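You operate a simulated robot arm through the tools that you are given. There is no shell and no other tool.

Carry out the task below with a simulated robot arm. There is one attempt and no reset: what you move stays moved.

JOB
Set the dishes at the riffle and run the hopper's sample into them.
Fine: the green dish on the chute mat by the meter, the orange one on the mat by the magnet; open the lever till the hopper is empty, then shut it.

It is judged by the outcome, as a careful person would: the job done as asked, and still so three seconds after it is handed in. It fails if anything else is knocked over, pushed out of place, dropped, spilled or broken.

ROBOT AND FRAMES
A 5-joint arm with a two-finger parallel gripper, fixed in place. Base frame: the origin is on the floor under the middle of its stand, x ahead of it, y to its left, z up; the work surface is at about z = 0.8. Lengths are in m, angles in rad, forces in N, time in s.
It reaches about 1.134 m from its shoulder. Its first joint turns from -2.601 to 2.601 rad. Payload 1.57 kg.
The tool frame sits at the grasp point between the pads (the TCP): z along the fingers, y along the line on which they close. The tips reach 0.03 m beyond it. Largest opening 0.11 m; finger width 0.024, thickness 0.012; the body of the gripper, 0.048 by 0.112 m, starts 0.078 m behind the TCP.
Orientation is that of the tool frame in the base frame, as a unit quaternion [x, y, z, w]. With the fingers straight down and closing along the base's y, the tool's x points along the base's -x, its y along +y and its z along -z.

CONTROLS
- The arm moves only by the tool play_rows. Its argument "series" is a list of rows, each a list of 7 numbers: the shift along the base's x, y, z in m, then the turn, a rotation vector about the base's x, y, z in rad, then the opening, from 0 (shut) to 1 (fully open). In form: [[tx, ty, tz, wx, wy, wz, jaw], ...]. A call has 1 to 20 rows; each row shifts and turns the commanded pose from where the row before left it. Each row takes 0.2 s and may step no farther than 0.05 m and 0.15 rad from the row before; otherwise, or with a gripper value out of range, the whole call is refused. A pose out of reach is approached as far as the arm can. The call stops where the force on the tool passes 90 N (or 10 N more than at its start, if that is more) or the arm is blocked; 0.2 s more then pass. Each finger travels about 0.072 m/s and halts on what it meets, pressing with about 31 N; the grip force reading is that of the motor and also rises with nothing between the fingers. The clock runs only during rows and for 0.2 s after the last one: add rows that do not move to give the fingers time. The reply holds the time, the measured pose of the TCP, the force on the tool along the base axes, the opening and the grip force, in the units named above and with some noise, with the torque about the TCP (base axes, N m) and any sound that the robot's microphone picked up.
- Cameras (640 x 400 px; columns grow to the right, rows downward): "scene" is fixed at [0.0491, 0.5129, 1.5848]; the picture's right is [-0.87, -0.50, 0.00], its down [-0.21, 0.36, -0.91] and it looks along [0.46, -0.79, -0.42] (base axes); focal length 365 px, centre (320, 200). "wrist" rides on the gripper at [0.07, 0.016, -0.141] in the tool frame; the picture's right is [-0.23, 0.97, 0.00], its down [-0.86, -0.20, -0.48] and it looks along [-0.47, -0.11, 0.88] (tool axes); focal length 222 px, centre (320, 200). There is no depth. A picture from a camera that has moved, and an enlarged one, comes with that camera's place and axes in the base frame and with its lens. The place of the scene camera against the robot may be out by one fixed shift of up to 0.025 m in any direction.
- get_image(camera): a new picture of that camera. It takes no simulated time.
- raise_lower(by): slides the trunk up (or, below 0, down) by that many m; the arm rides with it, the base frame stays. It gives what a move gives, with no picture.
- enlarge(camera, box): a new picture of the part [left, top, right, bottom] of that camera's present view, enlarged. It takes no simulated time.
- finish_job(): hands the job in; it is judged then, once.

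Places have to be worked out from the pictures, the camera data and where the tool is seen. Open the gripper and draw the arm clear of the work before you hand the job in, unless the task says otherwise.

The tools are called after "Emit:" by a JSON object that holds its "fn" and its "kwargs". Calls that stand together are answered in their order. play_rows: Moves the arm, as the interface text tells. Its arguments: {"type":"object","properties":{"series":{"type":"array"}},"required":["series"]} The other tools are called the same way: raise_lower (by) moves the trunk up or down; get_image (camera) takes a picture; enlarge (camera, box) takes an enlarged picture of a part of a camera's view; finish_job () hands the job in.

At the start:

```text
time_s: 0.0
ee_pos: [0.5254, -0.4288, 1.1633]
tcp_rot: [0.0, 1.0, 0.001, 0.0]
wrist_force: [0.0, -1.3, 1.1]
wrist_torque: [0.03, -0.01, -0.02]
finger_gap: 0.1096
grasp_force: 0.1
trunk travel left (down, up): [-0.896, 0.074]
```

scene: 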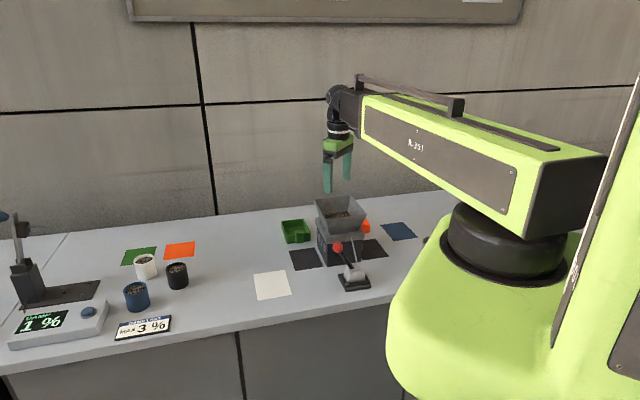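
wrist: 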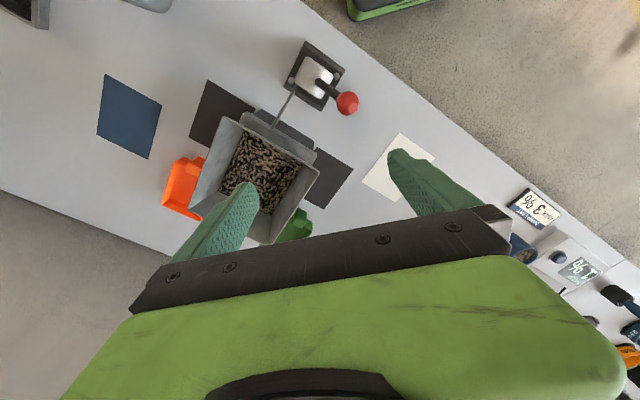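

I begin by looking more closely at the riffle, the dishes, the lever and the rest of the bench before moving anything.

Emit:
{"fn": "enlarge", "kwargs": {"camera": "scene", "box": [230, 180, 450, 310]}}

Emit:
{"fn": "enlarge", "kwargs": {"camera": "scene", "box": [0, 200, 220, 350]}}

Emit:
{"fn": "enlarge", "kwargs": {"camera": "wrist", "box": [60, 0, 460, 250]}}

Emit:
{"fn": "get_image", "kwargs": {"camera": "wrist"}}

```text
2.91 times, centred on (340, 245) of scene
camera zoom: at [0.0491, 0.5129, 1.5848], right [-0.87, -0.5, 0.0], down [-0.21, 0.36, -0.91], along [0.46, -0.79, -0.42], focal length 1061 px, centre (262, 69)
```

zoom: 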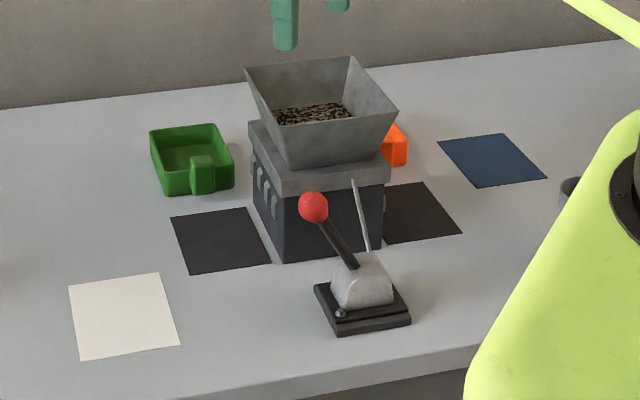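

```text
2.67 times, centred on (110, 275) of scene
camera zoom: at [0.0491, 0.5129, 1.5848], right [-0.87, -0.5, 0.0], down [-0.21, 0.36, -0.91], along [0.46, -0.79, -0.42], focal length 972 px, centre (880, 0)
```

zoom: 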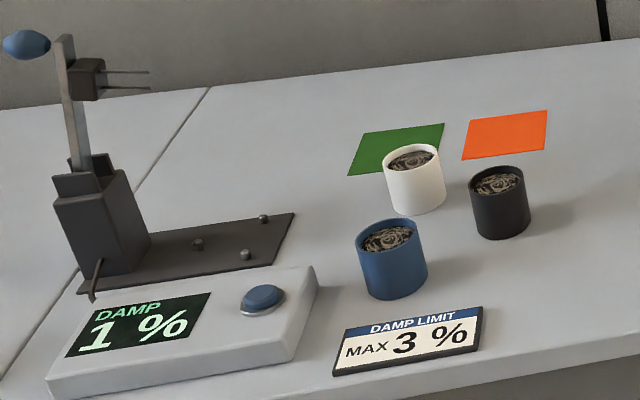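

```text
1.60 times, centred on (260, 125) of wrist
camera zoom: at [0.4557, -0.413, 1.3052], right [0.23, 0.97, 0.0], down [0.86, -0.2, 0.48], along [0.47, -0.11, -0.88], focal length 355 px, centre (416, 320)
```

zoom: 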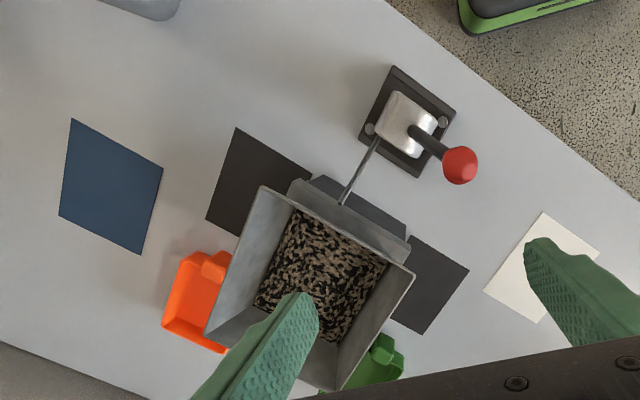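

```text
taken
camera wrist: at [0.4557, -0.413, 1.3052], right [0.23, 0.97, 0.0], down [0.86, -0.2, 0.48], along [0.47, -0.11, -0.88], focal length 222 px, centre (320, 200)
```

wrist: 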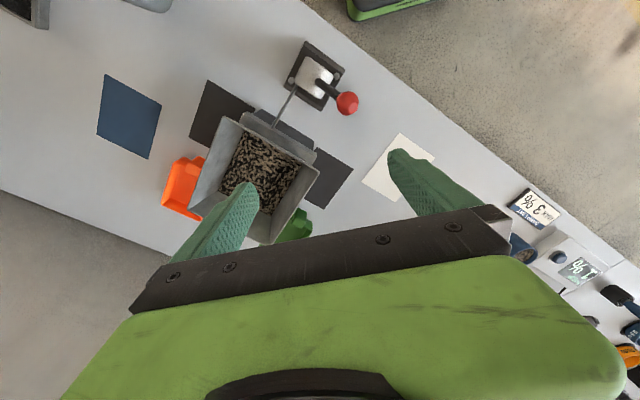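

The two dark chute mats sit either side of the riffle; I still need to find the magnet, so I look at the edges of the views.

Emit:
{"fn": "enlarge", "kwargs": {"camera": "wrist", "box": [0, 0, 200, 125]}}

Emit:
{"fn": "enlarge", "kwargs": {"camera": "wrist", "box": [480, 200, 640, 400]}}

Emit:
{"fn": "enlarge", "kwargs": {"camera": "scene", "box": [360, 180, 480, 280]}}

Emit:
{"fn": "enlarge", "kwargs": {"camera": "scene", "box": [270, 180, 410, 300]}}

```text
3.20 times, centred on (100, 62) of wrist
camera zoom: at [0.4557, -0.413, 1.3052], right [0.23, 0.97, 0.0], down [0.86, -0.2, 0.48], along [0.47, -0.11, -0.88], focal length 711 px, centre (1024, 640)
```

zoom: 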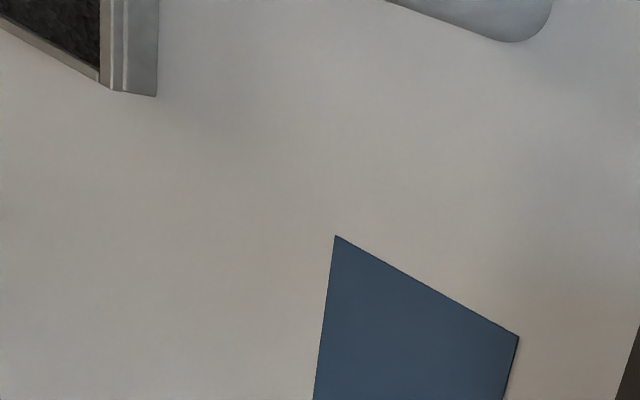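

```text
2.00 times, centred on (560, 300) of wrist
camera zoom: at [0.4557, -0.413, 1.3052], right [0.23, 0.97, 0.0], down [0.86, -0.2, 0.48], along [0.47, -0.11, -0.88], focal length 444 px, centre (-160, 0)
```

zoom: 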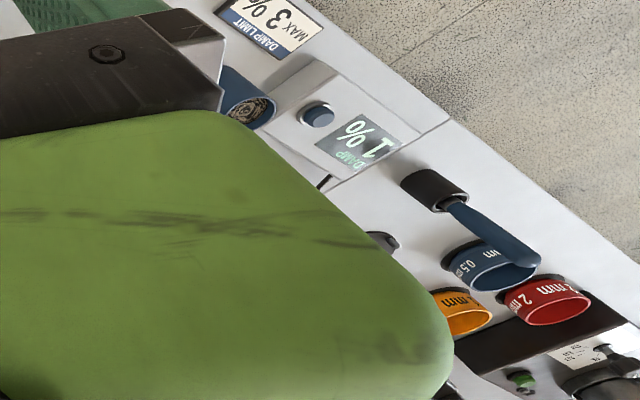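

```text
4.00 times, centred on (420, 230) of scene
camera zoom: at [0.0491, 0.5129, 1.5848], right [-0.87, -0.5, 0.0], down [-0.21, 0.36, -0.91], along [0.46, -0.79, -0.42], focal length 1458 px, centre (-80, 80)
```

zoom: 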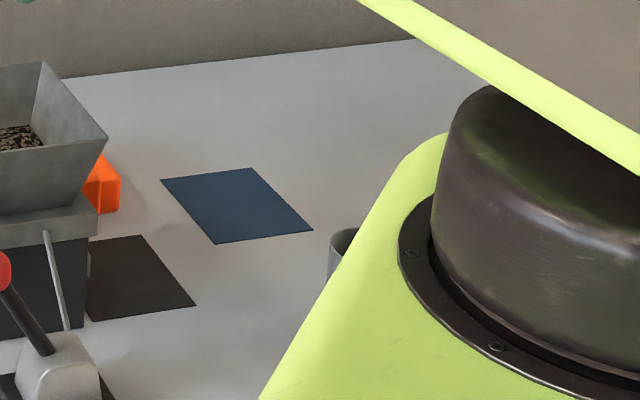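

```text
3.33 times, centred on (340, 240) of scene
camera zoom: at [0.0491, 0.5129, 1.5848], right [-0.87, -0.5, 0.0], down [-0.21, 0.36, -0.91], along [0.46, -0.79, -0.42], focal length 1215 px, centre (253, 67)
```

zoom: 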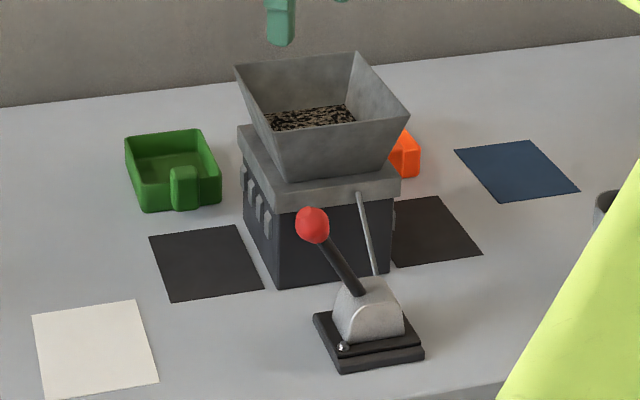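

The scene and wrist views put the left (meter-side) mat near (0.67,-0.46), the right mat near (0.47,-0.63), and the green dish near (0.79,-0.57). I shift the arm at its present safe height to see the green dish and its tab better.

Emit:
{"fn": "play_rows", "kwargs": {"series": [[0.045, -0.01, 0, 0, 0, 0, 1], [0.045, -0.01, 0, 0, 0, 0, 1], [0.045, -0.01, 0, 0, 0, 0, 1], [0.045, -0.01, 0, 0, 0, 0, 1]]}}

Emit:
{"fn": "get_image", "kwargs": {"camera": "wrist"}}

Emit:
{"fn": "get_image", "kwargs": {"camera": "scene"}}

```text
time_s: 1.0
ee_pos: [0.7078, -0.4708, 1.1627]
tcp_rot: [-0.001, 1.0, 0.0, 0.0]
wrist_force: [-0.4, -0.1, 0.4]
wrist_torque: [0.02, 0.0, 0.04]
finger_gap: 0.1098
grasp_force: 0.2
trunk travel left (down, up): [-0.896, 0.074]
```

```text
taken
camera wrist: at [0.6376, -0.455, 1.3048], right [0.23, 0.97, 0.0], down [0.86, -0.2, 0.48], along [0.47, -0.11, -0.88], focal length 222 px, centre (320, 200)
```

wrist: 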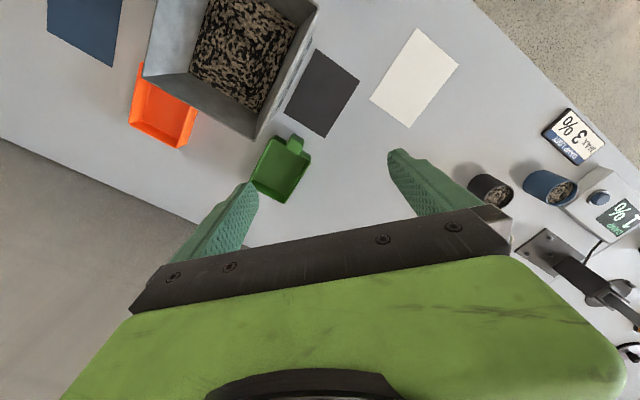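

```text
taken
```

scene: 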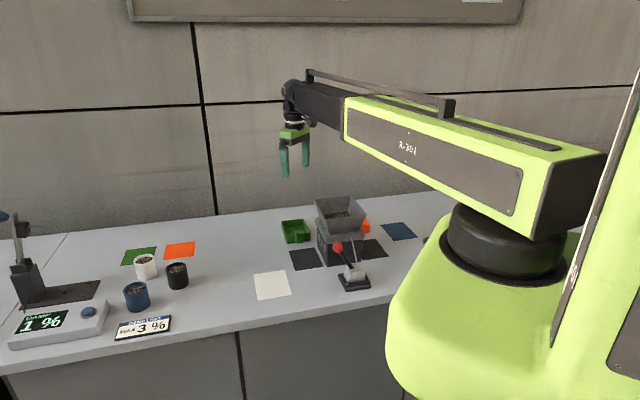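

Emit:
{"fn": "enlarge", "kwargs": {"camera": "wrist", "box": [230, 60, 390, 210]}}

Emit:
{"fn": "enlarge", "kwargs": {"camera": "wrist", "box": [100, 0, 260, 150]}}

```text
2.67 times, centred on (310, 135) of wrist
camera zoom: at [0.6376, -0.455, 1.3048], right [0.23, 0.97, 0.0], down [0.86, -0.2, 0.48], along [0.47, -0.11, -0.88], focal length 592 px, centre (347, 373)
```

zoom: 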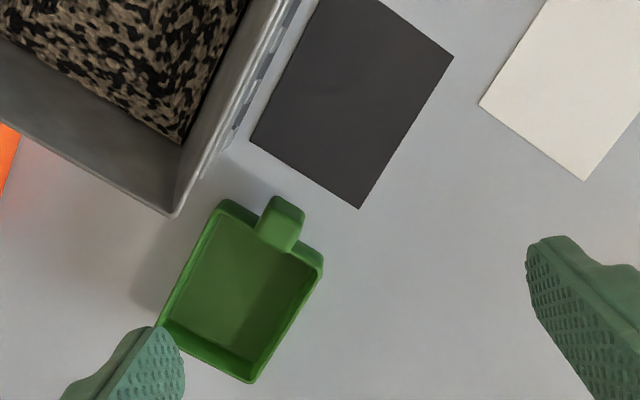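

```text
2.67 times, centred on (180, 75) of wrist
camera zoom: at [0.6376, -0.455, 1.3048], right [0.23, 0.97, 0.0], down [0.86, -0.2, 0.48], along [0.47, -0.11, -0.88], focal length 592 px, centre (693, 533)
```

zoom: 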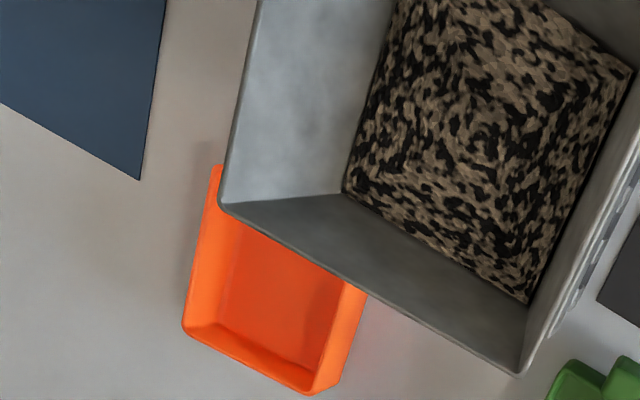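

The left mat comes out at centre (0.670,-0.462), 0.10 x 0.13 m, turned 45°. I enlarge the dish in both views to size the tab and check the rims.

Emit:
{"fn": "enlarge", "kwargs": {"camera": "scene", "box": [270, 205, 334, 255]}}

Emit:
{"fn": "enlarge", "kwargs": {"camera": "wrist", "box": [240, 120, 336, 210]}}

Emit:
{"fn": "enlarge", "kwargs": {"camera": "scene", "box": [300, 190, 400, 300]}}

```text
8.00 times, centred on (302, 230) of scene
camera zoom: at [0.0491, 0.5129, 1.5848], right [-0.87, -0.5, 0.0], down [-0.21, 0.36, -0.91], along [0.46, -0.79, -0.42], focal length 2917 px, centre (464, -40)
```

zoom: 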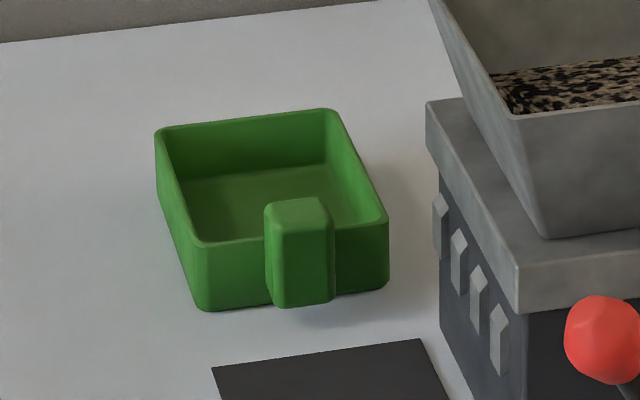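

```text
4.44 times, centred on (288, 165) of wrist
camera zoom: at [0.6376, -0.455, 1.3048], right [0.23, 0.97, 0.0], down [0.86, -0.2, 0.48], along [0.47, -0.11, -0.88], focal length 987 px, centre (462, 356)
```

zoom: 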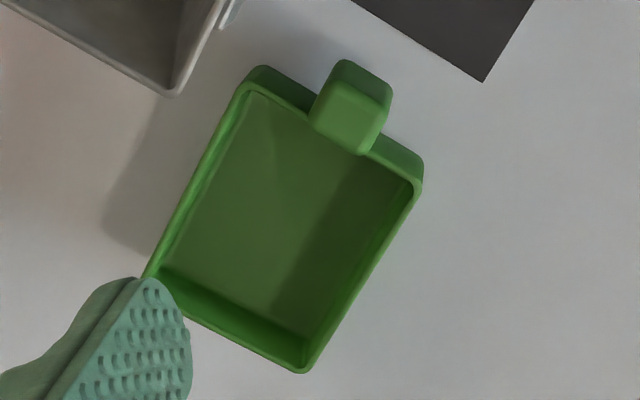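

```text
3.64 times, centred on (350, 245) of scene
camera zoom: at [0.0491, 0.5129, 1.5848], right [-0.87, -0.5, 0.0], down [-0.21, 0.36, -0.91], along [0.46, -0.79, -0.42], focal length 1326 px, centre (211, 36)
```

zoom: 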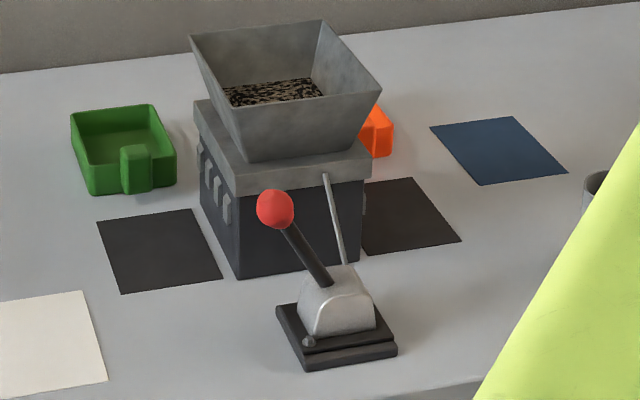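

The dish is about 0.092 x 0.12 m with a solid grip block on its front wall near (0.744,-0.534). I'll straddle block and wall along the dish's long axis so the slim side of the gripper faces the hopper; I turn the tool −135° while shifting over it at the same height.

Emit:
{"fn": "play_rows", "kwargs": {"series": [[0, 0, 0, 0, 0, -0.1473, 1], [0, 0, 0, 0, 0, -0.1473, 1], [0, 0, 0, 0, 0, -0.1473, 1], [0, 0, 0, 0, 0, -0.1473, 1], [0, 0, 0, 0, 0, -0.1473, 1], [0, 0, 0, 0, 0, -0.1473, 1], [0, 0, 0, 0, 0, -0.1473, 1], [0, 0, 0, 0, 0, -0.1473, 1], [0.005, -0.008, 0, 0, 0, -0.1473, 1], [0.005, -0.008, 0, 0, 0, -0.1473, 1], [0.005, -0.008, 0, 0, 0, -0.1473, 1], [0.005, -0.008, 0, 0, 0, -0.1473, 1], [0.005, -0.008, 0, 0, 0, -0.1473, 1], [0.005, -0.008, 0, 0, 0, -0.1473, 1], [0.005, -0.009, 0, 0, 0, -0.1473, 1], [0.004, -0.009, 0, 0, 0, -0.1473, 1]]}}

Emit:
{"fn": "get_image", "kwargs": {"camera": "wrist"}}

Emit:
{"fn": "get_image", "kwargs": {"camera": "scene"}}

```text
time_s: 4.4
ee_pos: [0.7454, -0.5354, 1.1633]
tcp_rot: [0.924, 0.381, 0.0, 0.0]
wrist_force: [0.0, 0.1, 0.9]
wrist_torque: [0.01, 0.02, 0.0]
finger_gap: 0.1099
grasp_force: 0.1
trunk travel left (down, up): [-0.896, 0.074]
```

```text
taken
camera wrist: at [0.8051, -0.4988, 1.3051], right [0.52, -0.85, 0.0], down [-0.75, -0.46, 0.48], along [-0.41, -0.25, -0.88], focal length 222 px, centre (320, 200)
```

wrist: 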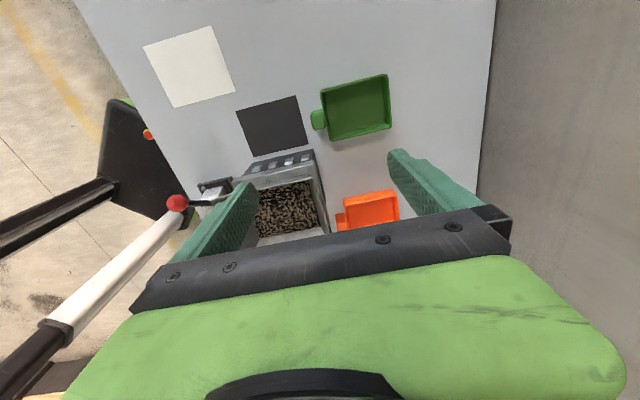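

```text
taken
```

scene: 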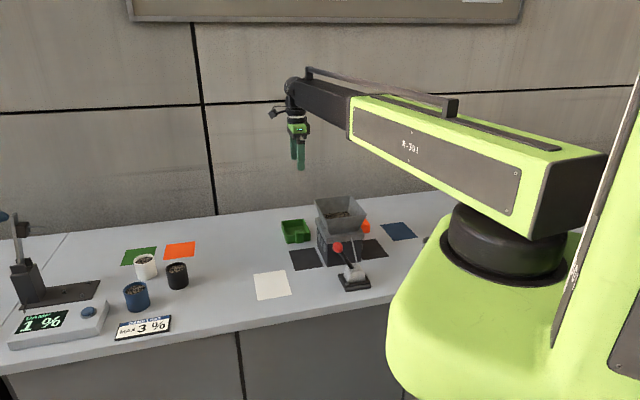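

The turn succeeded and the block is right under the TCP. I enlarge to refine the alignment before descending.

Emit:
{"fn": "enlarge", "kwargs": {"camera": "wrist", "box": [272, 60, 400, 150]}}

Emit:
{"fn": "enlarge", "kwargs": {"camera": "wrist", "box": [160, 130, 420, 260]}}

```text
4.44 times, centred on (336, 105) of wrist
camera zoom: at [0.8051, -0.4988, 1.3051], right [0.52, -0.85, 0.0], down [-0.75, -0.46, 0.48], along [-0.41, -0.25, -0.88], focal length 987 px, centre (249, 622)
```

zoom: 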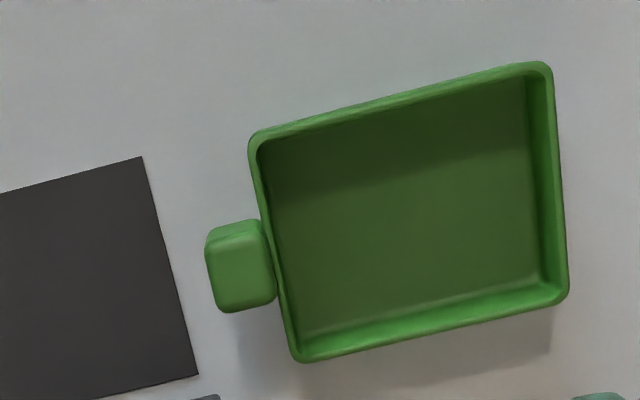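

```text
2.46 times, centred on (290, 195) of wrist
camera zoom: at [0.8051, -0.4988, 1.3051], right [0.52, -0.85, 0.0], down [-0.75, -0.46, 0.48], along [-0.41, -0.25, -0.88], focal length 547 px, centre (394, 212)
```

zoom: 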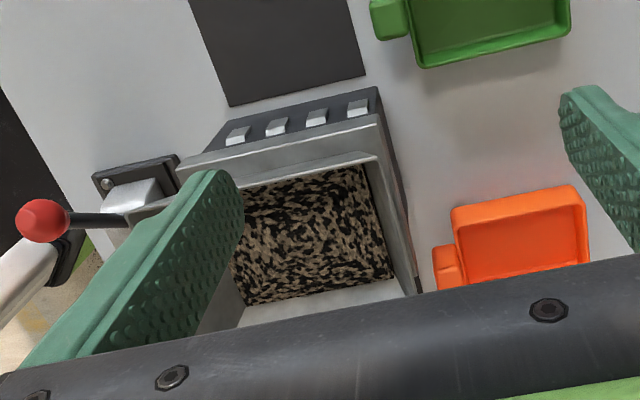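

Alignment is within about 1 mm (grip centre ≈ (0.744,-0.536)). I descend straight to z ≈ 0.90 and check again.

Emit:
{"fn": "play_rows", "kwargs": {"series": [[-0.0005, -0.0005, -0.045, 0, 0, 0, 1], [0, 0, -0.045, 0, 0, 0, 1], [0, 0, -0.045, 0, 0, 0, 1], [0, 0, -0.045, 0, 0, 0, 1], [0, 0, -0.045, 0, 0, 0, 1], [0, 0, -0.038, 0, 0, 0, 1], [0, 0, 0, 0, 0, 0, 1]]}}

Emit:
{"fn": "get_image", "kwargs": {"camera": "wrist"}}

Emit:
{"fn": "get_image", "kwargs": {"camera": "scene"}}

```text
time_s: 6.0
ee_pos: [0.7438, -0.5361, 1.1635]
tcp_rot: [0.924, 0.383, 0.0, 0.0]
wrist_force: [-0.1, 0.1, -0.4]
wrist_torque: [-0.01, 0.02, 0.02]
finger_gap: 0.1099
grasp_force: 0.0
out of reach, approached as far as the arm can: row 1, 2, 3, 4, 5, 6
trunk travel left (down, up): [-0.896, 0.074]
```

```text
taken
camera wrist: at [0.805, -0.4982, 1.3051], right [0.53, -0.85, 0.0], down [-0.75, -0.46, 0.48], along [-0.41, -0.25, -0.88], focal length 222 px, centre (320, 200)
```

wrist: 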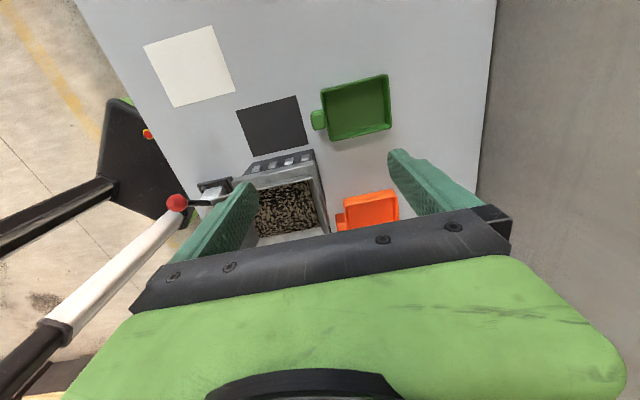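

```text
taken
```

scene: 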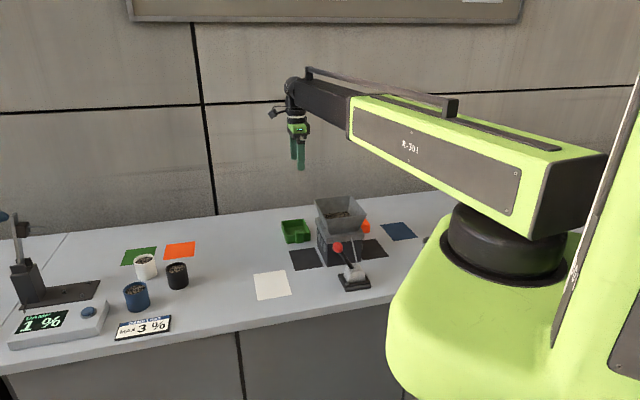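

The arm itself can't change height here ("out of reach"), so heights must come from the trunk. I test that with a small trunk move.

Emit:
{"fn": "raise_lower", "kwargs": {"by": -0.05}}

Emit:
{"fn": "play_rows", "kwargs": {"series": [[0, 0, 0, 0, 0, 0, 1]]}}

```text
time_s: 6.9
ee_pos: [0.7448, -0.5362, 1.1138]
tcp_rot: [0.924, 0.383, 0.0, 0.0]
wrist_force: [-0.2, -0.2, -0.1]
wrist_torque: [-0.03, -0.02, 0.0]
finger_gap: 0.1099
grasp_force: 0.1
trunk travel left (down, up): [-0.846, 0.124]
```

```text
time_s: 7.3
ee_pos: [0.7447, -0.5359, 1.1139]
tcp_rot: [0.924, 0.382, 0.0, -0.001]
wrist_force: [0.1, 0.2, -1.0]
wrist_torque: [0.0, 0.0, -0.02]
finger_gap: 0.1101
grasp_force: 0.0
trunk travel left (down, up): [-0.846, 0.124]
```

The trunk carries the arm straight down. Before going lower I check how high the arm's underside is compared with the lever ball and hopper rim.

Emit:
{"fn": "enlarge", "kwargs": {"camera": "scene", "box": [250, 60, 490, 260]}}

Emit:
{"fn": "enlarge", "kwargs": {"camera": "scene", "box": [260, 70, 380, 170]}}

```text
2.00 times, centred on (370, 160) of scene
camera zoom: at [0.0491, 0.5129, 1.5848], right [-0.87, -0.5, 0.0], down [-0.21, 0.36, -0.91], along [0.46, -0.79, -0.42], focal length 729 px, centre (220, 280)
```

zoom: 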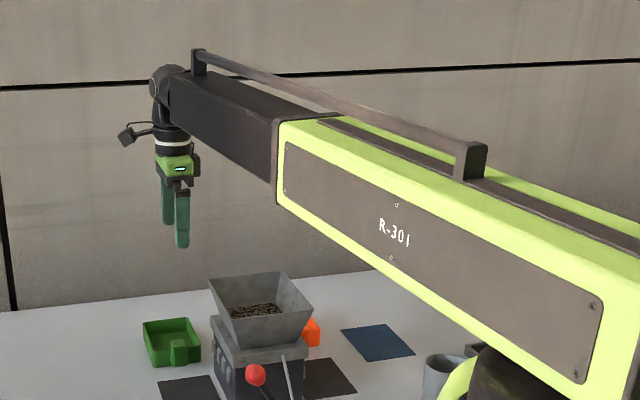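

```text
4.00 times, centred on (320, 120) of scene
camera zoom: at [0.0491, 0.5129, 1.5848], right [-0.87, -0.5, 0.0], down [-0.21, 0.36, -0.91], along [0.46, -0.79, -0.42], focal length 1458 px, centre (320, 520)
```

zoom: 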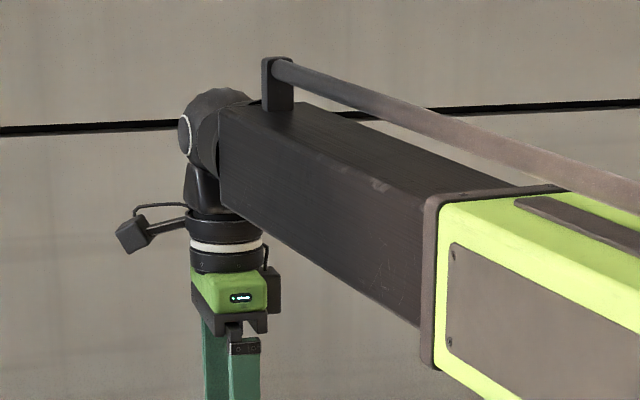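

The boom is horizontal with its underside about 0.20–0.22 m above the TCP, so at grip height it stays ~0.07 m above ball and rim. I lower the trunk 0.20 m and look again.

Emit:
{"fn": "raise_lower", "kwargs": {"by": -0.2}}

Emit:
{"fn": "get_image", "kwargs": {"camera": "wrist"}}

Emit:
{"fn": "get_image", "kwargs": {"camera": "scene"}}

```text
time_s: 9.5
ee_pos: [0.7434, -0.5355, 0.9135]
tcp_rot: [0.924, 0.383, 0.0, 0.0]
wrist_force: [-0.3, 0.5, -0.9]
wrist_torque: [0.0, 0.01, -0.01]
finger_gap: 0.11
grasp_force: 0.1
trunk travel left (down, up): [-0.646, 0.324]
```

```text
taken
camera wrist: at [0.8049, -0.4982, 1.0552], right [0.53, -0.85, 0.0], down [-0.75, -0.46, 0.48], along [-0.41, -0.25, -0.88], focal length 222 px, centre (320, 200)
```

wrist: 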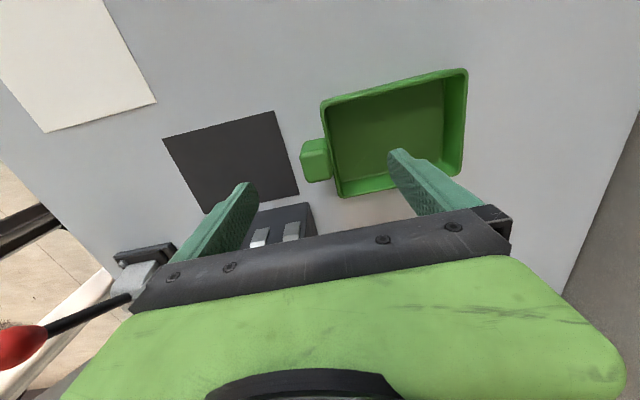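

```text
taken
```

scene: 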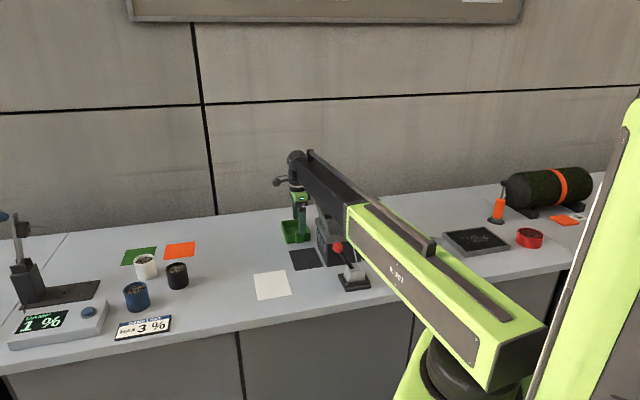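

With the arm lower, the other end of the bench is visible. I enlarge it to identify the magnet, and check the grip alignment again.

Emit:
{"fn": "enlarge", "kwargs": {"camera": "scene", "box": [420, 150, 620, 275]}}

Emit:
{"fn": "enlarge", "kwargs": {"camera": "wrist", "box": [240, 60, 480, 210]}}

Emit:
{"fn": "enlarge", "kwargs": {"camera": "scene", "box": [260, 180, 400, 300]}}

```text
3.20 times, centred on (520, 212) of scene
camera zoom: at [0.0491, 0.5129, 1.5848], right [-0.87, -0.5, 0.0], down [-0.21, 0.36, -0.91], along [0.46, -0.79, -0.42], focal length 1167 px, centre (-320, 160)
```

zoom: 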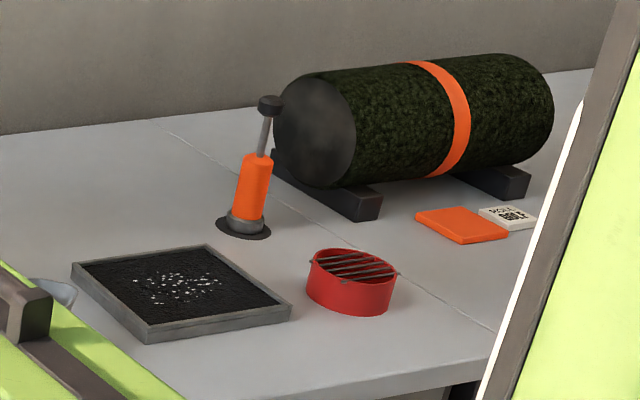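

```text
2.67 times, centred on (360, 135) of wrist
camera zoom: at [0.8049, -0.4982, 1.0552], right [0.53, -0.85, 0.0], down [-0.75, -0.46, 0.48], along [-0.41, -0.25, -0.88], focal length 592 px, centre (213, 373)
```

zoom: 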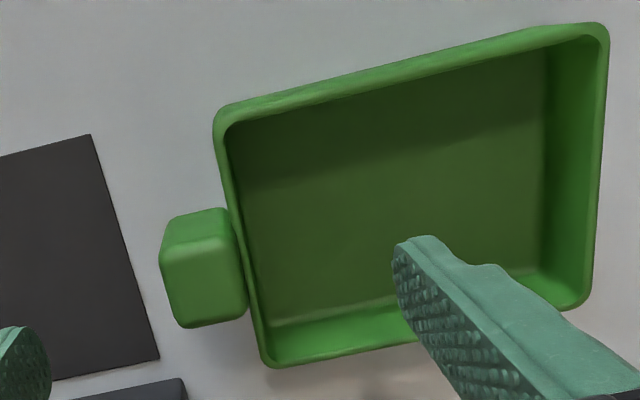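

```text
3.33 times, centred on (330, 240) of scene
camera zoom: at [0.0491, 0.5129, 1.5848], right [-0.87, -0.5, 0.0], down [-0.21, 0.36, -0.91], along [0.46, -0.79, -0.42], focal length 1215 px, centre (287, 67)
```

zoom: 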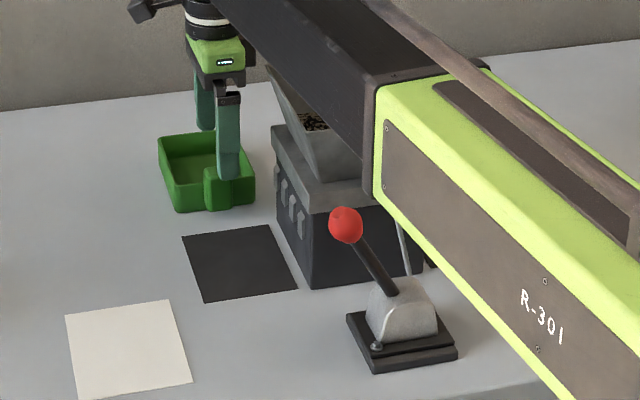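

The red grate magnet is at the far right end, so the right-hand mat is the magnet side and the left one the meter side. The fingers straddle the block squarely; I lower 0.066 m and close.

Emit:
{"fn": "raise_lower", "kwargs": {"by": -0.066}}

Emit:
{"fn": "get_image", "kwargs": {"camera": "wrist"}}

```text
time_s: 10.3
ee_pos: [0.7443, -0.536, 0.8677]
tcp_rot: [0.923, 0.384, 0.007, 0.014]
wrist_force: [-4.3, 3.8, 79.2]
wrist_torque: [-3.16, -2.99, 0.11]
finger_gap: 0.107
grasp_force: 0.0
trunk travel left (down, up): [-0.592, 0.378]
stopped: the force on the tool passed its limit at 121 N (the readings are from after the stop); the commanded pose is now the measured one
```

```text
taken
camera wrist: at [0.8017, -0.4957, 1.0102], right [0.53, -0.85, 0.03], down [-0.76, -0.45, 0.47], along [-0.39, -0.27, -0.88], focal length 222 px, centre (320, 200)
```

wrist: 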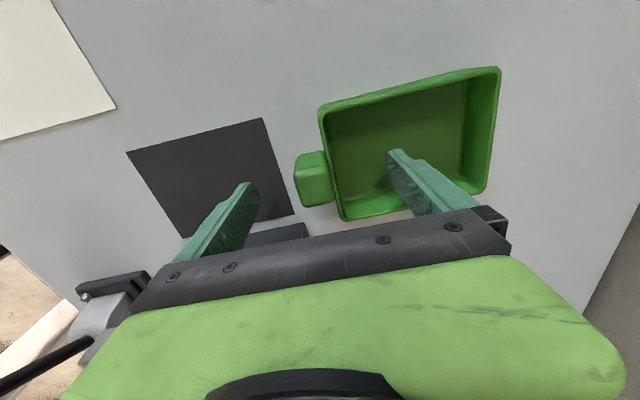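

The inner finger met something solid at about rim height (tips at z≈0.839), so the dish behaves as closed there. I back off upward at once and inspect.

Emit:
{"fn": "raise_lower", "kwargs": {"by": 0.03}}

Emit:
{"fn": "get_image", "kwargs": {"camera": "wrist"}}

Emit:
{"fn": "enlarge", "kwargs": {"camera": "scene", "box": [270, 170, 350, 270]}}

```text
time_s: 11.1
ee_pos: [0.7487, -0.5397, 0.8883]
tcp_rot: [0.924, 0.382, 0.005, 0.009]
wrist_force: [-0.2, 1.0, 0.2]
wrist_torque: [-0.04, -0.01, -0.05]
finger_gap: 0.1097
grasp_force: 0.1
trunk travel left (down, up): [-0.622, 0.348]
```

```text
taken
camera wrist: at [0.8072, -0.4996, 1.0313], right [0.53, -0.85, 0.02], down [-0.75, -0.46, 0.47], along [-0.39, -0.26, -0.88], focal length 222 px, centre (320, 200)
```

wrist: 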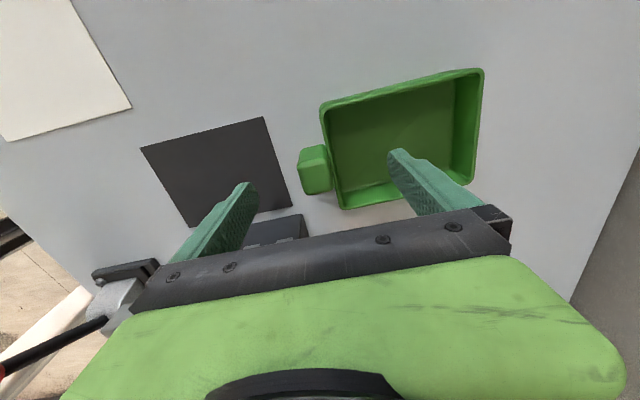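

```text
4.00 times, centred on (310, 220) of scene
camera zoom: at [0.0491, 0.5129, 1.5848], right [-0.87, -0.5, 0.0], down [-0.21, 0.36, -0.91], along [0.46, -0.79, -0.42], focal length 1458 px, centre (360, 120)
```

zoom: 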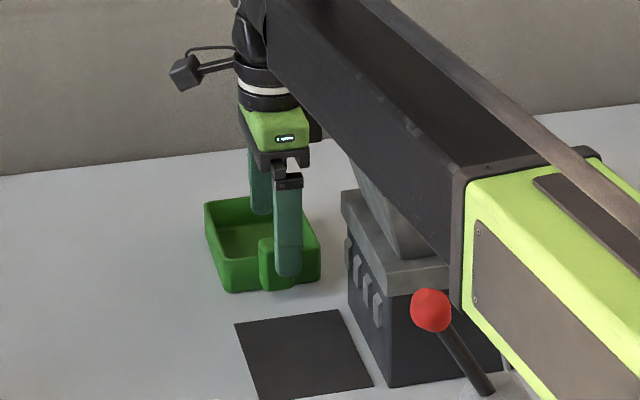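

The dish sits as before. I remove the small leftover tilt and recentre over the block; next I'll grip only the part of the block standing above the rim.

Emit:
{"fn": "play_rows", "kwargs": {"series": [[-0.002, 0.002, 0, 0.0128, 0.0161, 0, 1], [-0.0023, 0.0017, 0, 0, 0, 0, 1], [0, 0, 0, 0, 0, 0, 1]]}}

Emit:
{"fn": "enlarge", "kwargs": {"camera": "wrist", "box": [240, 60, 480, 210]}}

```text
time_s: 11.9
ee_pos: [0.7454, -0.5353, 0.8894]
tcp_rot: [0.924, 0.382, 0.0, -0.001]
wrist_force: [0.2, 0.0, 0.3]
wrist_torque: [-0.04, 0.01, 0.0]
finger_gap: 0.11
grasp_force: 0.1
trunk travel left (down, up): [-0.622, 0.348]
```

```text
2.67 times, centred on (360, 135) of wrist
camera zoom: at [0.8054, -0.4975, 1.031], right [0.53, -0.85, 0.0], down [-0.75, -0.46, 0.48], along [-0.41, -0.25, -0.88], focal length 592 px, centre (213, 373)
```

zoom: 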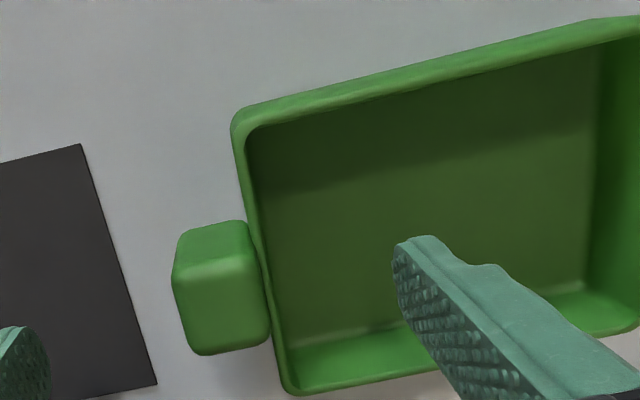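

The block now spans e2 0.895–0.921 (dish nudged ~5 mm back), top about z 0.857. I lower to TCP z≈0.8735, keeping tips just above the rim, then close on the block.

Emit:
{"fn": "raise_lower", "kwargs": {"by": -0.016}}

Emit:
{"fn": "play_rows", "kwargs": {"series": [[0.0015, -0.0015, 0, 0, 0, 0, 0.8], [0, 0, 0, 0, 0, 0, 0.5], [0, 0, 0, 0, 0, 0, 0.3], [0, 0, 0, 0, 0, 0, 0], [0, 0, 0, 0, 0, 0, 0], [0, 0, 0, 0, 0, 0, 0]]}}

Emit:
{"fn": "get_image", "kwargs": {"camera": "wrist"}}

Emit:
{"fn": "enlarge", "kwargs": {"camera": "scene", "box": [270, 170, 350, 270]}}

```text
time_s: 12.5
ee_pos: [0.7454, -0.5354, 0.8726]
tcp_rot: [0.924, 0.383, 0.0, -0.001]
wrist_force: [0.8, 0.3, 0.3]
wrist_torque: [0.01, -0.03, 0.01]
finger_gap: 0.1099
grasp_force: 0.0
trunk travel left (down, up): [-0.606, 0.364]
```

```text
time_s: 13.9
ee_pos: [0.746, -0.5369, 0.8735]
tcp_rot: [0.924, 0.383, -0.001, -0.001]
wrist_force: [0.3, -0.8, 1.3]
wrist_torque: [0.0, -0.04, 0.0]
finger_gap: 0.0272
grasp_force: 30.7
trunk travel left (down, up): [-0.606, 0.364]
```

```text
taken
camera wrist: at [0.8069, -0.4994, 1.0151], right [0.53, -0.85, 0.0], down [-0.75, -0.46, 0.48], along [-0.41, -0.25, -0.88], focal length 222 px, centre (320, 200)
```

wrist: 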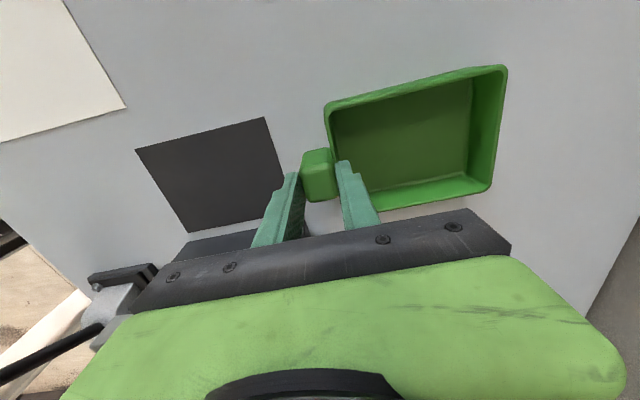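

```text
4.00 times, centred on (310, 220) of scene
camera zoom: at [0.0491, 0.5129, 1.5848], right [-0.87, -0.5, 0.0], down [-0.21, 0.36, -0.91], along [0.46, -0.79, -0.42], focal length 1458 px, centre (360, 120)
```

zoom: 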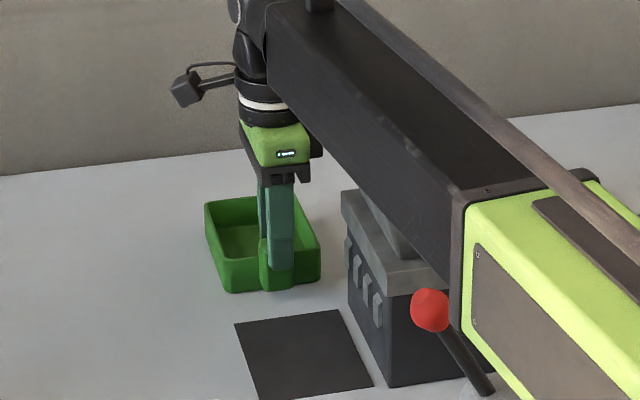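

Gripped: gap 0.027 with 31 N. I lift 18 mm and check that the dish comes up level.

Emit:
{"fn": "raise_lower", "kwargs": {"by": 0.018}}

Emit:
{"fn": "get_image", "kwargs": {"camera": "wrist"}}

Emit:
{"fn": "enlarge", "kwargs": {"camera": "scene", "box": [270, 170, 350, 270]}}

```text
time_s: 14.5
ee_pos: [0.7462, -0.5365, 0.8912]
tcp_rot: [0.924, 0.383, 0.0, -0.001]
wrist_force: [0.3, -0.5, 0.1]
wrist_torque: [0.07, 0.02, 0.0]
finger_gap: 0.0269
grasp_force: 31.3
trunk travel left (down, up): [-0.624, 0.346]
```

```text
taken
camera wrist: at [0.807, -0.4994, 1.0329], right [0.53, -0.85, 0.0], down [-0.75, -0.46, 0.48], along [-0.41, -0.25, -0.88], focal length 222 px, centre (320, 200)
```

wrist: 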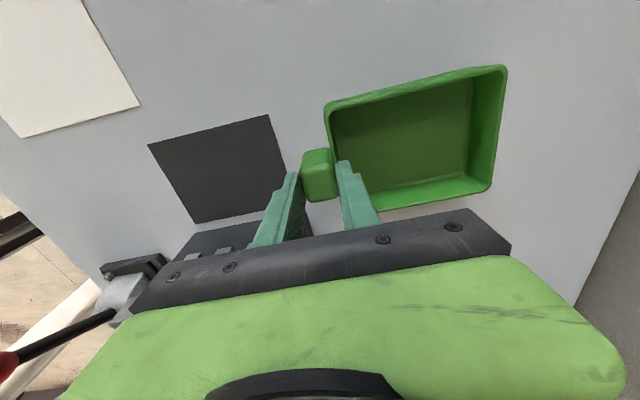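

```text
4.00 times, centred on (310, 220) of scene
camera zoom: at [0.0491, 0.5129, 1.5848], right [-0.87, -0.5, 0.0], down [-0.21, 0.36, -0.91], along [0.46, -0.79, -0.42], focal length 1458 px, centre (360, 120)
```

zoom: 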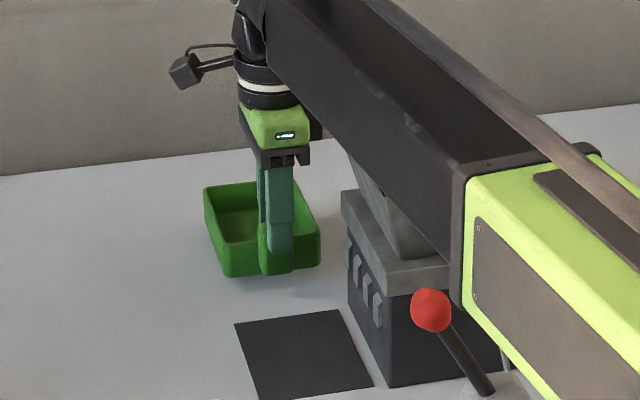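

The dish lifted level. I carry it straight along the bench's depth axis to the left mat (target TCP ≈ (0.616,-0.407)).

Emit:
{"fn": "play_rows", "kwargs": {"series": [[-0.01, 0.01, 0, 0, 0, 0, 0], [-0.0175, 0.0175, 0, 0, 0, 0, 0], [-0.0175, 0.0175, 0, 0, 0, 0, 0], [-0.0175, 0.0175, 0, 0, 0, 0, 0], [-0.0175, 0.0175, 0, 0, 0, 0, 0], [-0.0175, 0.0175, 0, 0, 0, 0, 0], [-0.0175, 0.0175, 0, 0, 0, 0, 0], [-0.01, 0.01, 0, 0, 0, 0, 0], [-0.005, 0.0045, 0, 0, 0, 0, 0], [0, 0, 0, 0, 0, 0, 0]]}}

Emit:
{"fn": "get_image", "kwargs": {"camera": "wrist"}}

Emit:
{"fn": "enlarge", "kwargs": {"camera": "scene", "box": [260, 180, 380, 300]}}

```text
time_s: 16.7
ee_pos: [0.6186, -0.408, 0.8917]
tcp_rot: [0.924, 0.383, 0.0, -0.001]
wrist_force: [-0.2, -0.4, -1.3]
wrist_torque: [-0.01, 0.04, -0.01]
finger_gap: 0.0271
grasp_force: 31.0
trunk travel left (down, up): [-0.624, 0.346]
```

```text
taken
camera wrist: at [0.6781, -0.3702, 1.033], right [0.53, -0.85, 0.0], down [-0.75, -0.46, 0.48], along [-0.41, -0.25, -0.88], focal length 222 px, centre (320, 200)
```

wrist: 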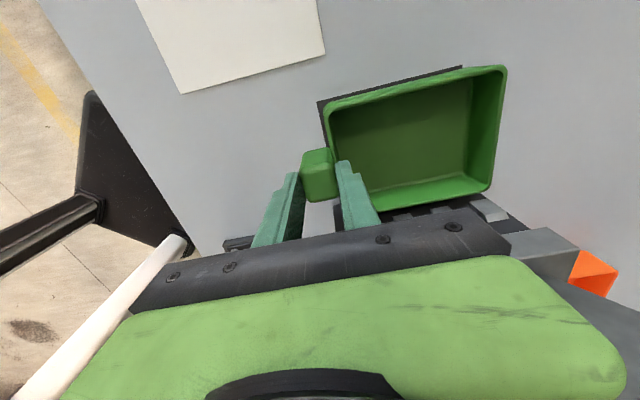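

```text
3.33 times, centred on (320, 240) of scene
camera zoom: at [0.0491, 0.5129, 1.5848], right [-0.87, -0.5, 0.0], down [-0.21, 0.36, -0.91], along [0.46, -0.79, -0.42], focal length 1215 px, centre (320, 67)
```

zoom: 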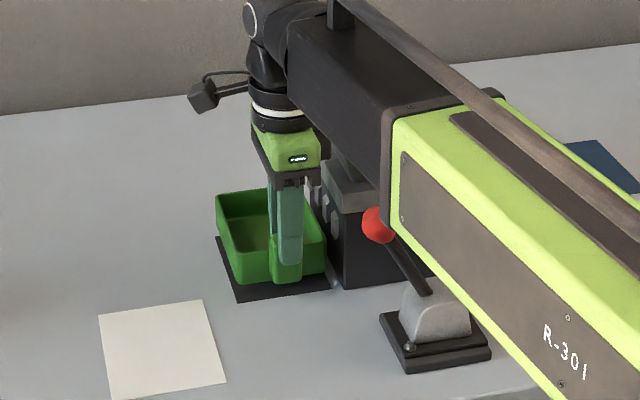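

I enlarge to check the dish outline against the mat before setting it down.

Emit:
{"fn": "enlarge", "kwargs": {"camera": "wrist", "box": [300, 50, 530, 220]}}

```text
2.35 times, centred on (415, 135) of wrist
camera zoom: at [0.6781, -0.3702, 1.033], right [0.53, -0.85, 0.0], down [-0.75, -0.46, 0.48], along [-0.41, -0.25, -0.88], focal length 523 px, centre (96, 353)
```

zoom: 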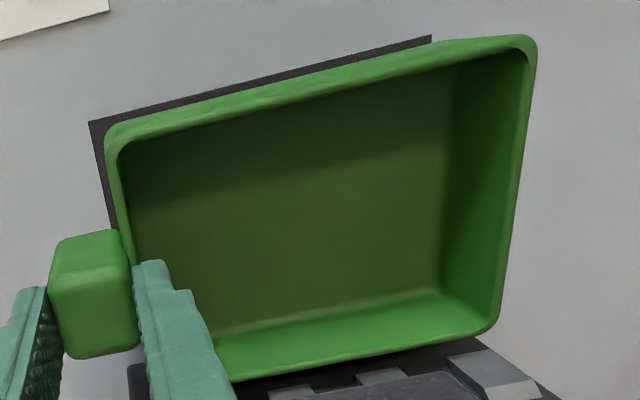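

The outline is nearly centred; a 3–4 mm trim centres it. I apply it and lower the dish onto the mat.

Emit:
{"fn": "play_rows", "kwargs": {"series": [[-0.0035, 0.0007, 0, 0, 0, 0, 0], [0, 0, 0, 0, 0, 0, 0]]}}

Emit:
{"fn": "raise_lower", "kwargs": {"by": -0.017}}

```text
time_s: 17.3
ee_pos: [0.6126, -0.4066, 0.8908]
tcp_rot: [0.924, 0.383, -0.001, 0.0]
wrist_force: [-0.5, 0.1, -0.4]
wrist_torque: [0.04, 0.06, 0.03]
finger_gap: 0.0274
grasp_force: 30.7
trunk travel left (down, up): [-0.624, 0.346]
```

```text
time_s: 18.0
ee_pos: [0.6129, -0.4067, 0.8738]
tcp_rot: [0.924, 0.383, -0.001, -0.001]
wrist_force: [-0.2, -0.1, -1.3]
wrist_torque: [0.05, 0.02, -0.01]
finger_gap: 0.0271
grasp_force: 30.5
trunk travel left (down, up): [-0.607, 0.363]
```

No contact force yet; within a millimetre of the surface. I lower 1 mm more and open the fingers slowly.

Emit:
{"fn": "raise_lower", "kwargs": {"by": -0.0012}}

Emit:
{"fn": "play_rows", "kwargs": {"series": [[0, 0, 0, 0, 0, 0, 0.3], [0, 0, 0, 0, 0, 0, 0.4], [0, 0, 0, 0, 0, 0, 0.6], [0, 0, 0, 0, 0, 0, 0.6], [0, 0, 0, 0, 0, 0, 0.6]]}}

Emit:
{"fn": "get_image", "kwargs": {"camera": "wrist"}}

Emit:
{"fn": "enlarge", "kwargs": {"camera": "scene", "box": [260, 180, 380, 300]}}

```text
time_s: 18.5
ee_pos: [0.613, -0.407, 0.8727]
tcp_rot: [0.924, 0.382, -0.001, -0.001]
wrist_force: [0.3, -0.4, 2.6]
wrist_torque: [-0.07, -0.07, -0.01]
finger_gap: 0.0274
grasp_force: 31.4
trunk travel left (down, up): [-0.606, 0.364]
```

```text
time_s: 19.7
ee_pos: [0.6127, -0.4083, 0.873]
tcp_rot: [0.924, 0.383, -0.001, -0.001]
wrist_force: [1.0, 0.0, -0.6]
wrist_torque: [-0.03, -0.01, -0.01]
finger_gap: 0.0662
grasp_force: 0.2
trunk travel left (down, up): [-0.606, 0.364]
```

```text
taken
camera wrist: at [0.6742, -0.3699, 1.0148], right [0.53, -0.85, 0.0], down [-0.75, -0.46, 0.48], along [-0.41, -0.25, -0.88], focal length 222 px, centre (320, 200)
```

wrist: 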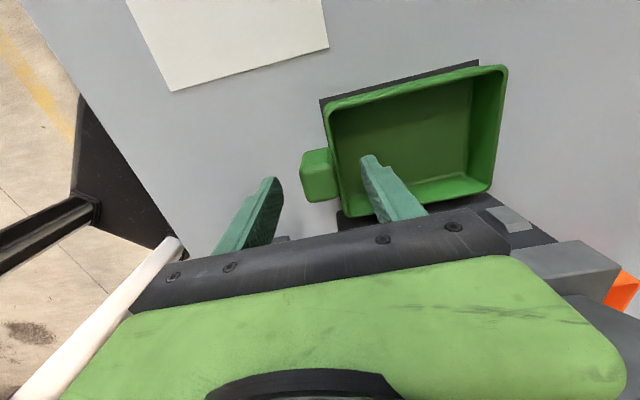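

```text
3.33 times, centred on (320, 240) of scene
camera zoom: at [0.0491, 0.5129, 1.5848], right [-0.87, -0.5, 0.0], down [-0.21, 0.36, -0.91], along [0.46, -0.79, -0.42], focal length 1215 px, centre (320, 67)
```

zoom: 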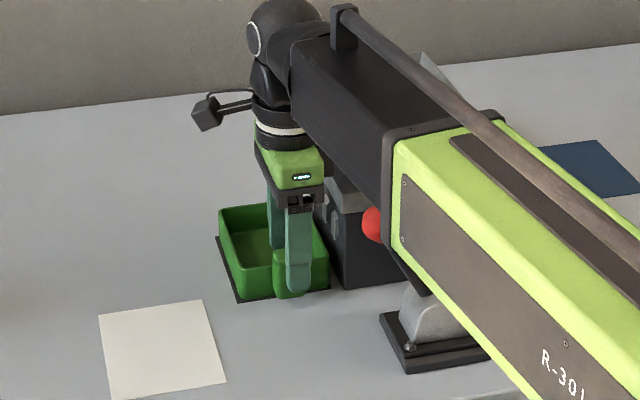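

The green dish sits on the meter-side mat with mat showing evenly around it. I raise straight up well clear of the hopper.

Emit:
{"fn": "raise_lower", "kwargs": {"by": 0.3}}

Emit:
{"fn": "get_image", "kwargs": {"camera": "wrist"}}

```text
time_s: 22.7
ee_pos: [0.6131, -0.4063, 1.1727]
tcp_rot: [0.924, 0.383, 0.0, -0.001]
wrist_force: [-0.1, -0.5, 0.5]
wrist_torque: [-0.01, 0.01, -0.01]
finger_gap: 0.066
grasp_force: 0.1
trunk travel left (down, up): [-0.906, 0.064]
```

```text
taken
camera wrist: at [0.6742, -0.3699, 1.3148], right [0.53, -0.85, 0.0], down [-0.75, -0.46, 0.48], along [-0.41, -0.25, -0.88], focal length 222 px, centre (320, 200)
```

wrist: 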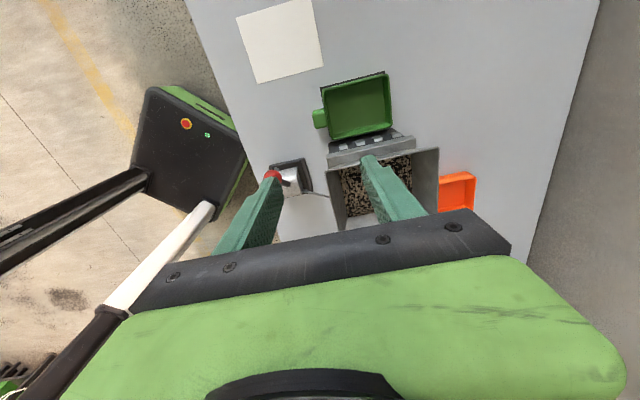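

Green done. I now turn the tool 180° the other way (camera to the magnet side) while crossing high above the hopper toward the orange dish.

Emit:
{"fn": "play_rows", "kwargs": {"series": [[-0.0034, -0.0161, 0, 0, 0, 0.15, 1], [-0.0034, -0.0161, 0, 0, 0, 0.15, 1], [-0.0034, -0.0161, 0, 0, 0, 0.15, 1], [-0.0034, -0.0161, 0, 0, 0, 0.15, 1], [-0.0034, -0.0161, 0, 0, 0, 0.15, 1], [-0.0034, -0.0161, 0, 0, 0, 0.15, 1], [-0.0034, -0.0161, 0, 0, 0, 0.15, 1], [-0.0034, -0.0161, 0, 0, 0, 0.15, 1], [-0.0034, -0.0161, 0, 0, 0, 0.15, 1], [-0.0034, -0.0161, 0, 0, 0, 0.15, 1], [-0.0034, -0.0161, 0, 0, 0, 0.15, 1], [-0.0034, -0.0161, 0, 0, 0, 0.15, 1], [-0.0034, -0.0161, 0, 0, 0, 0.15, 1], [-0.0034, -0.0161, 0, 0, 0, 0.15, 1], [-0.0034, -0.0161, 0, 0, 0, 0.15, 1], [-0.0034, -0.0161, 0, 0, 0, 0.15, 1], [-0.0034, -0.0161, 0, 0, 0, 0.15, 1], [-0.0034, -0.0161, 0, 0, 0, 0.15, 1], [-0.0034, -0.0161, 0, 0, 0, 0.15, 1], [-0.0034, -0.0161, 0, 0, 0, 0.1416, 1]]}}

Emit:
{"fn": "play_rows", "kwargs": {"series": [[0, 0, 0, 0, 0, 0.15, 1], [0, 0, 0, 0, 0, 0, 1]]}}

Emit:
{"fn": "get_image", "kwargs": {"camera": "wrist"}}

Emit:
{"fn": "get_image", "kwargs": {"camera": "scene"}}

```text
time_s: 26.9
ee_pos: [0.5448, -0.7325, 1.1715]
tcp_rot: [-0.313, 0.95, -0.001, 0.0]
wrist_force: [-0.3, 0.2, 0.5]
wrist_torque: [0.0, 0.01, 0.02]
finger_gap: 0.1101
grasp_force: 0.0
trunk travel left (down, up): [-0.906, 0.064]
```

```text
time_s: 27.5
ee_pos: [0.5451, -0.7317, 1.1727]
tcp_rot: [-0.382, 0.924, 0.0, 0.0]
wrist_force: [-0.4, 0.3, -0.4]
wrist_torque: [-0.01, 0.01, -0.02]
finger_gap: 0.1101
grasp_force: 0.1
trunk travel left (down, up): [-0.906, 0.064]
```

```text
taken
camera wrist: at [0.4846, -0.7685, 1.3148], right [-0.53, 0.85, 0.0], down [0.75, 0.46, 0.48], along [0.41, 0.25, -0.88], focal length 222 px, centre (320, 200)
```

wrist: 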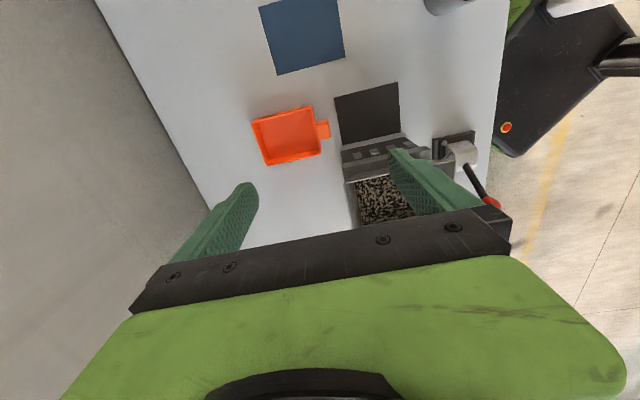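

```text
taken
```

scene: 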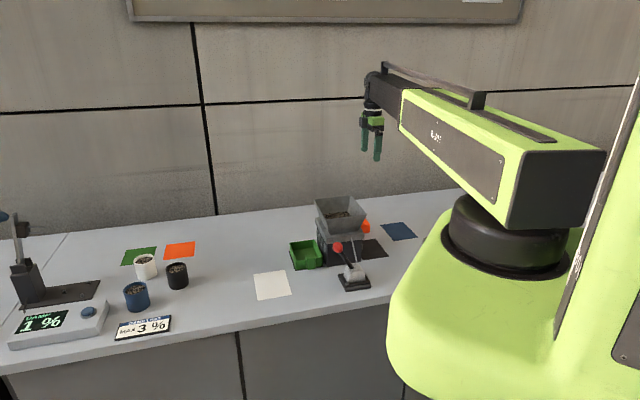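

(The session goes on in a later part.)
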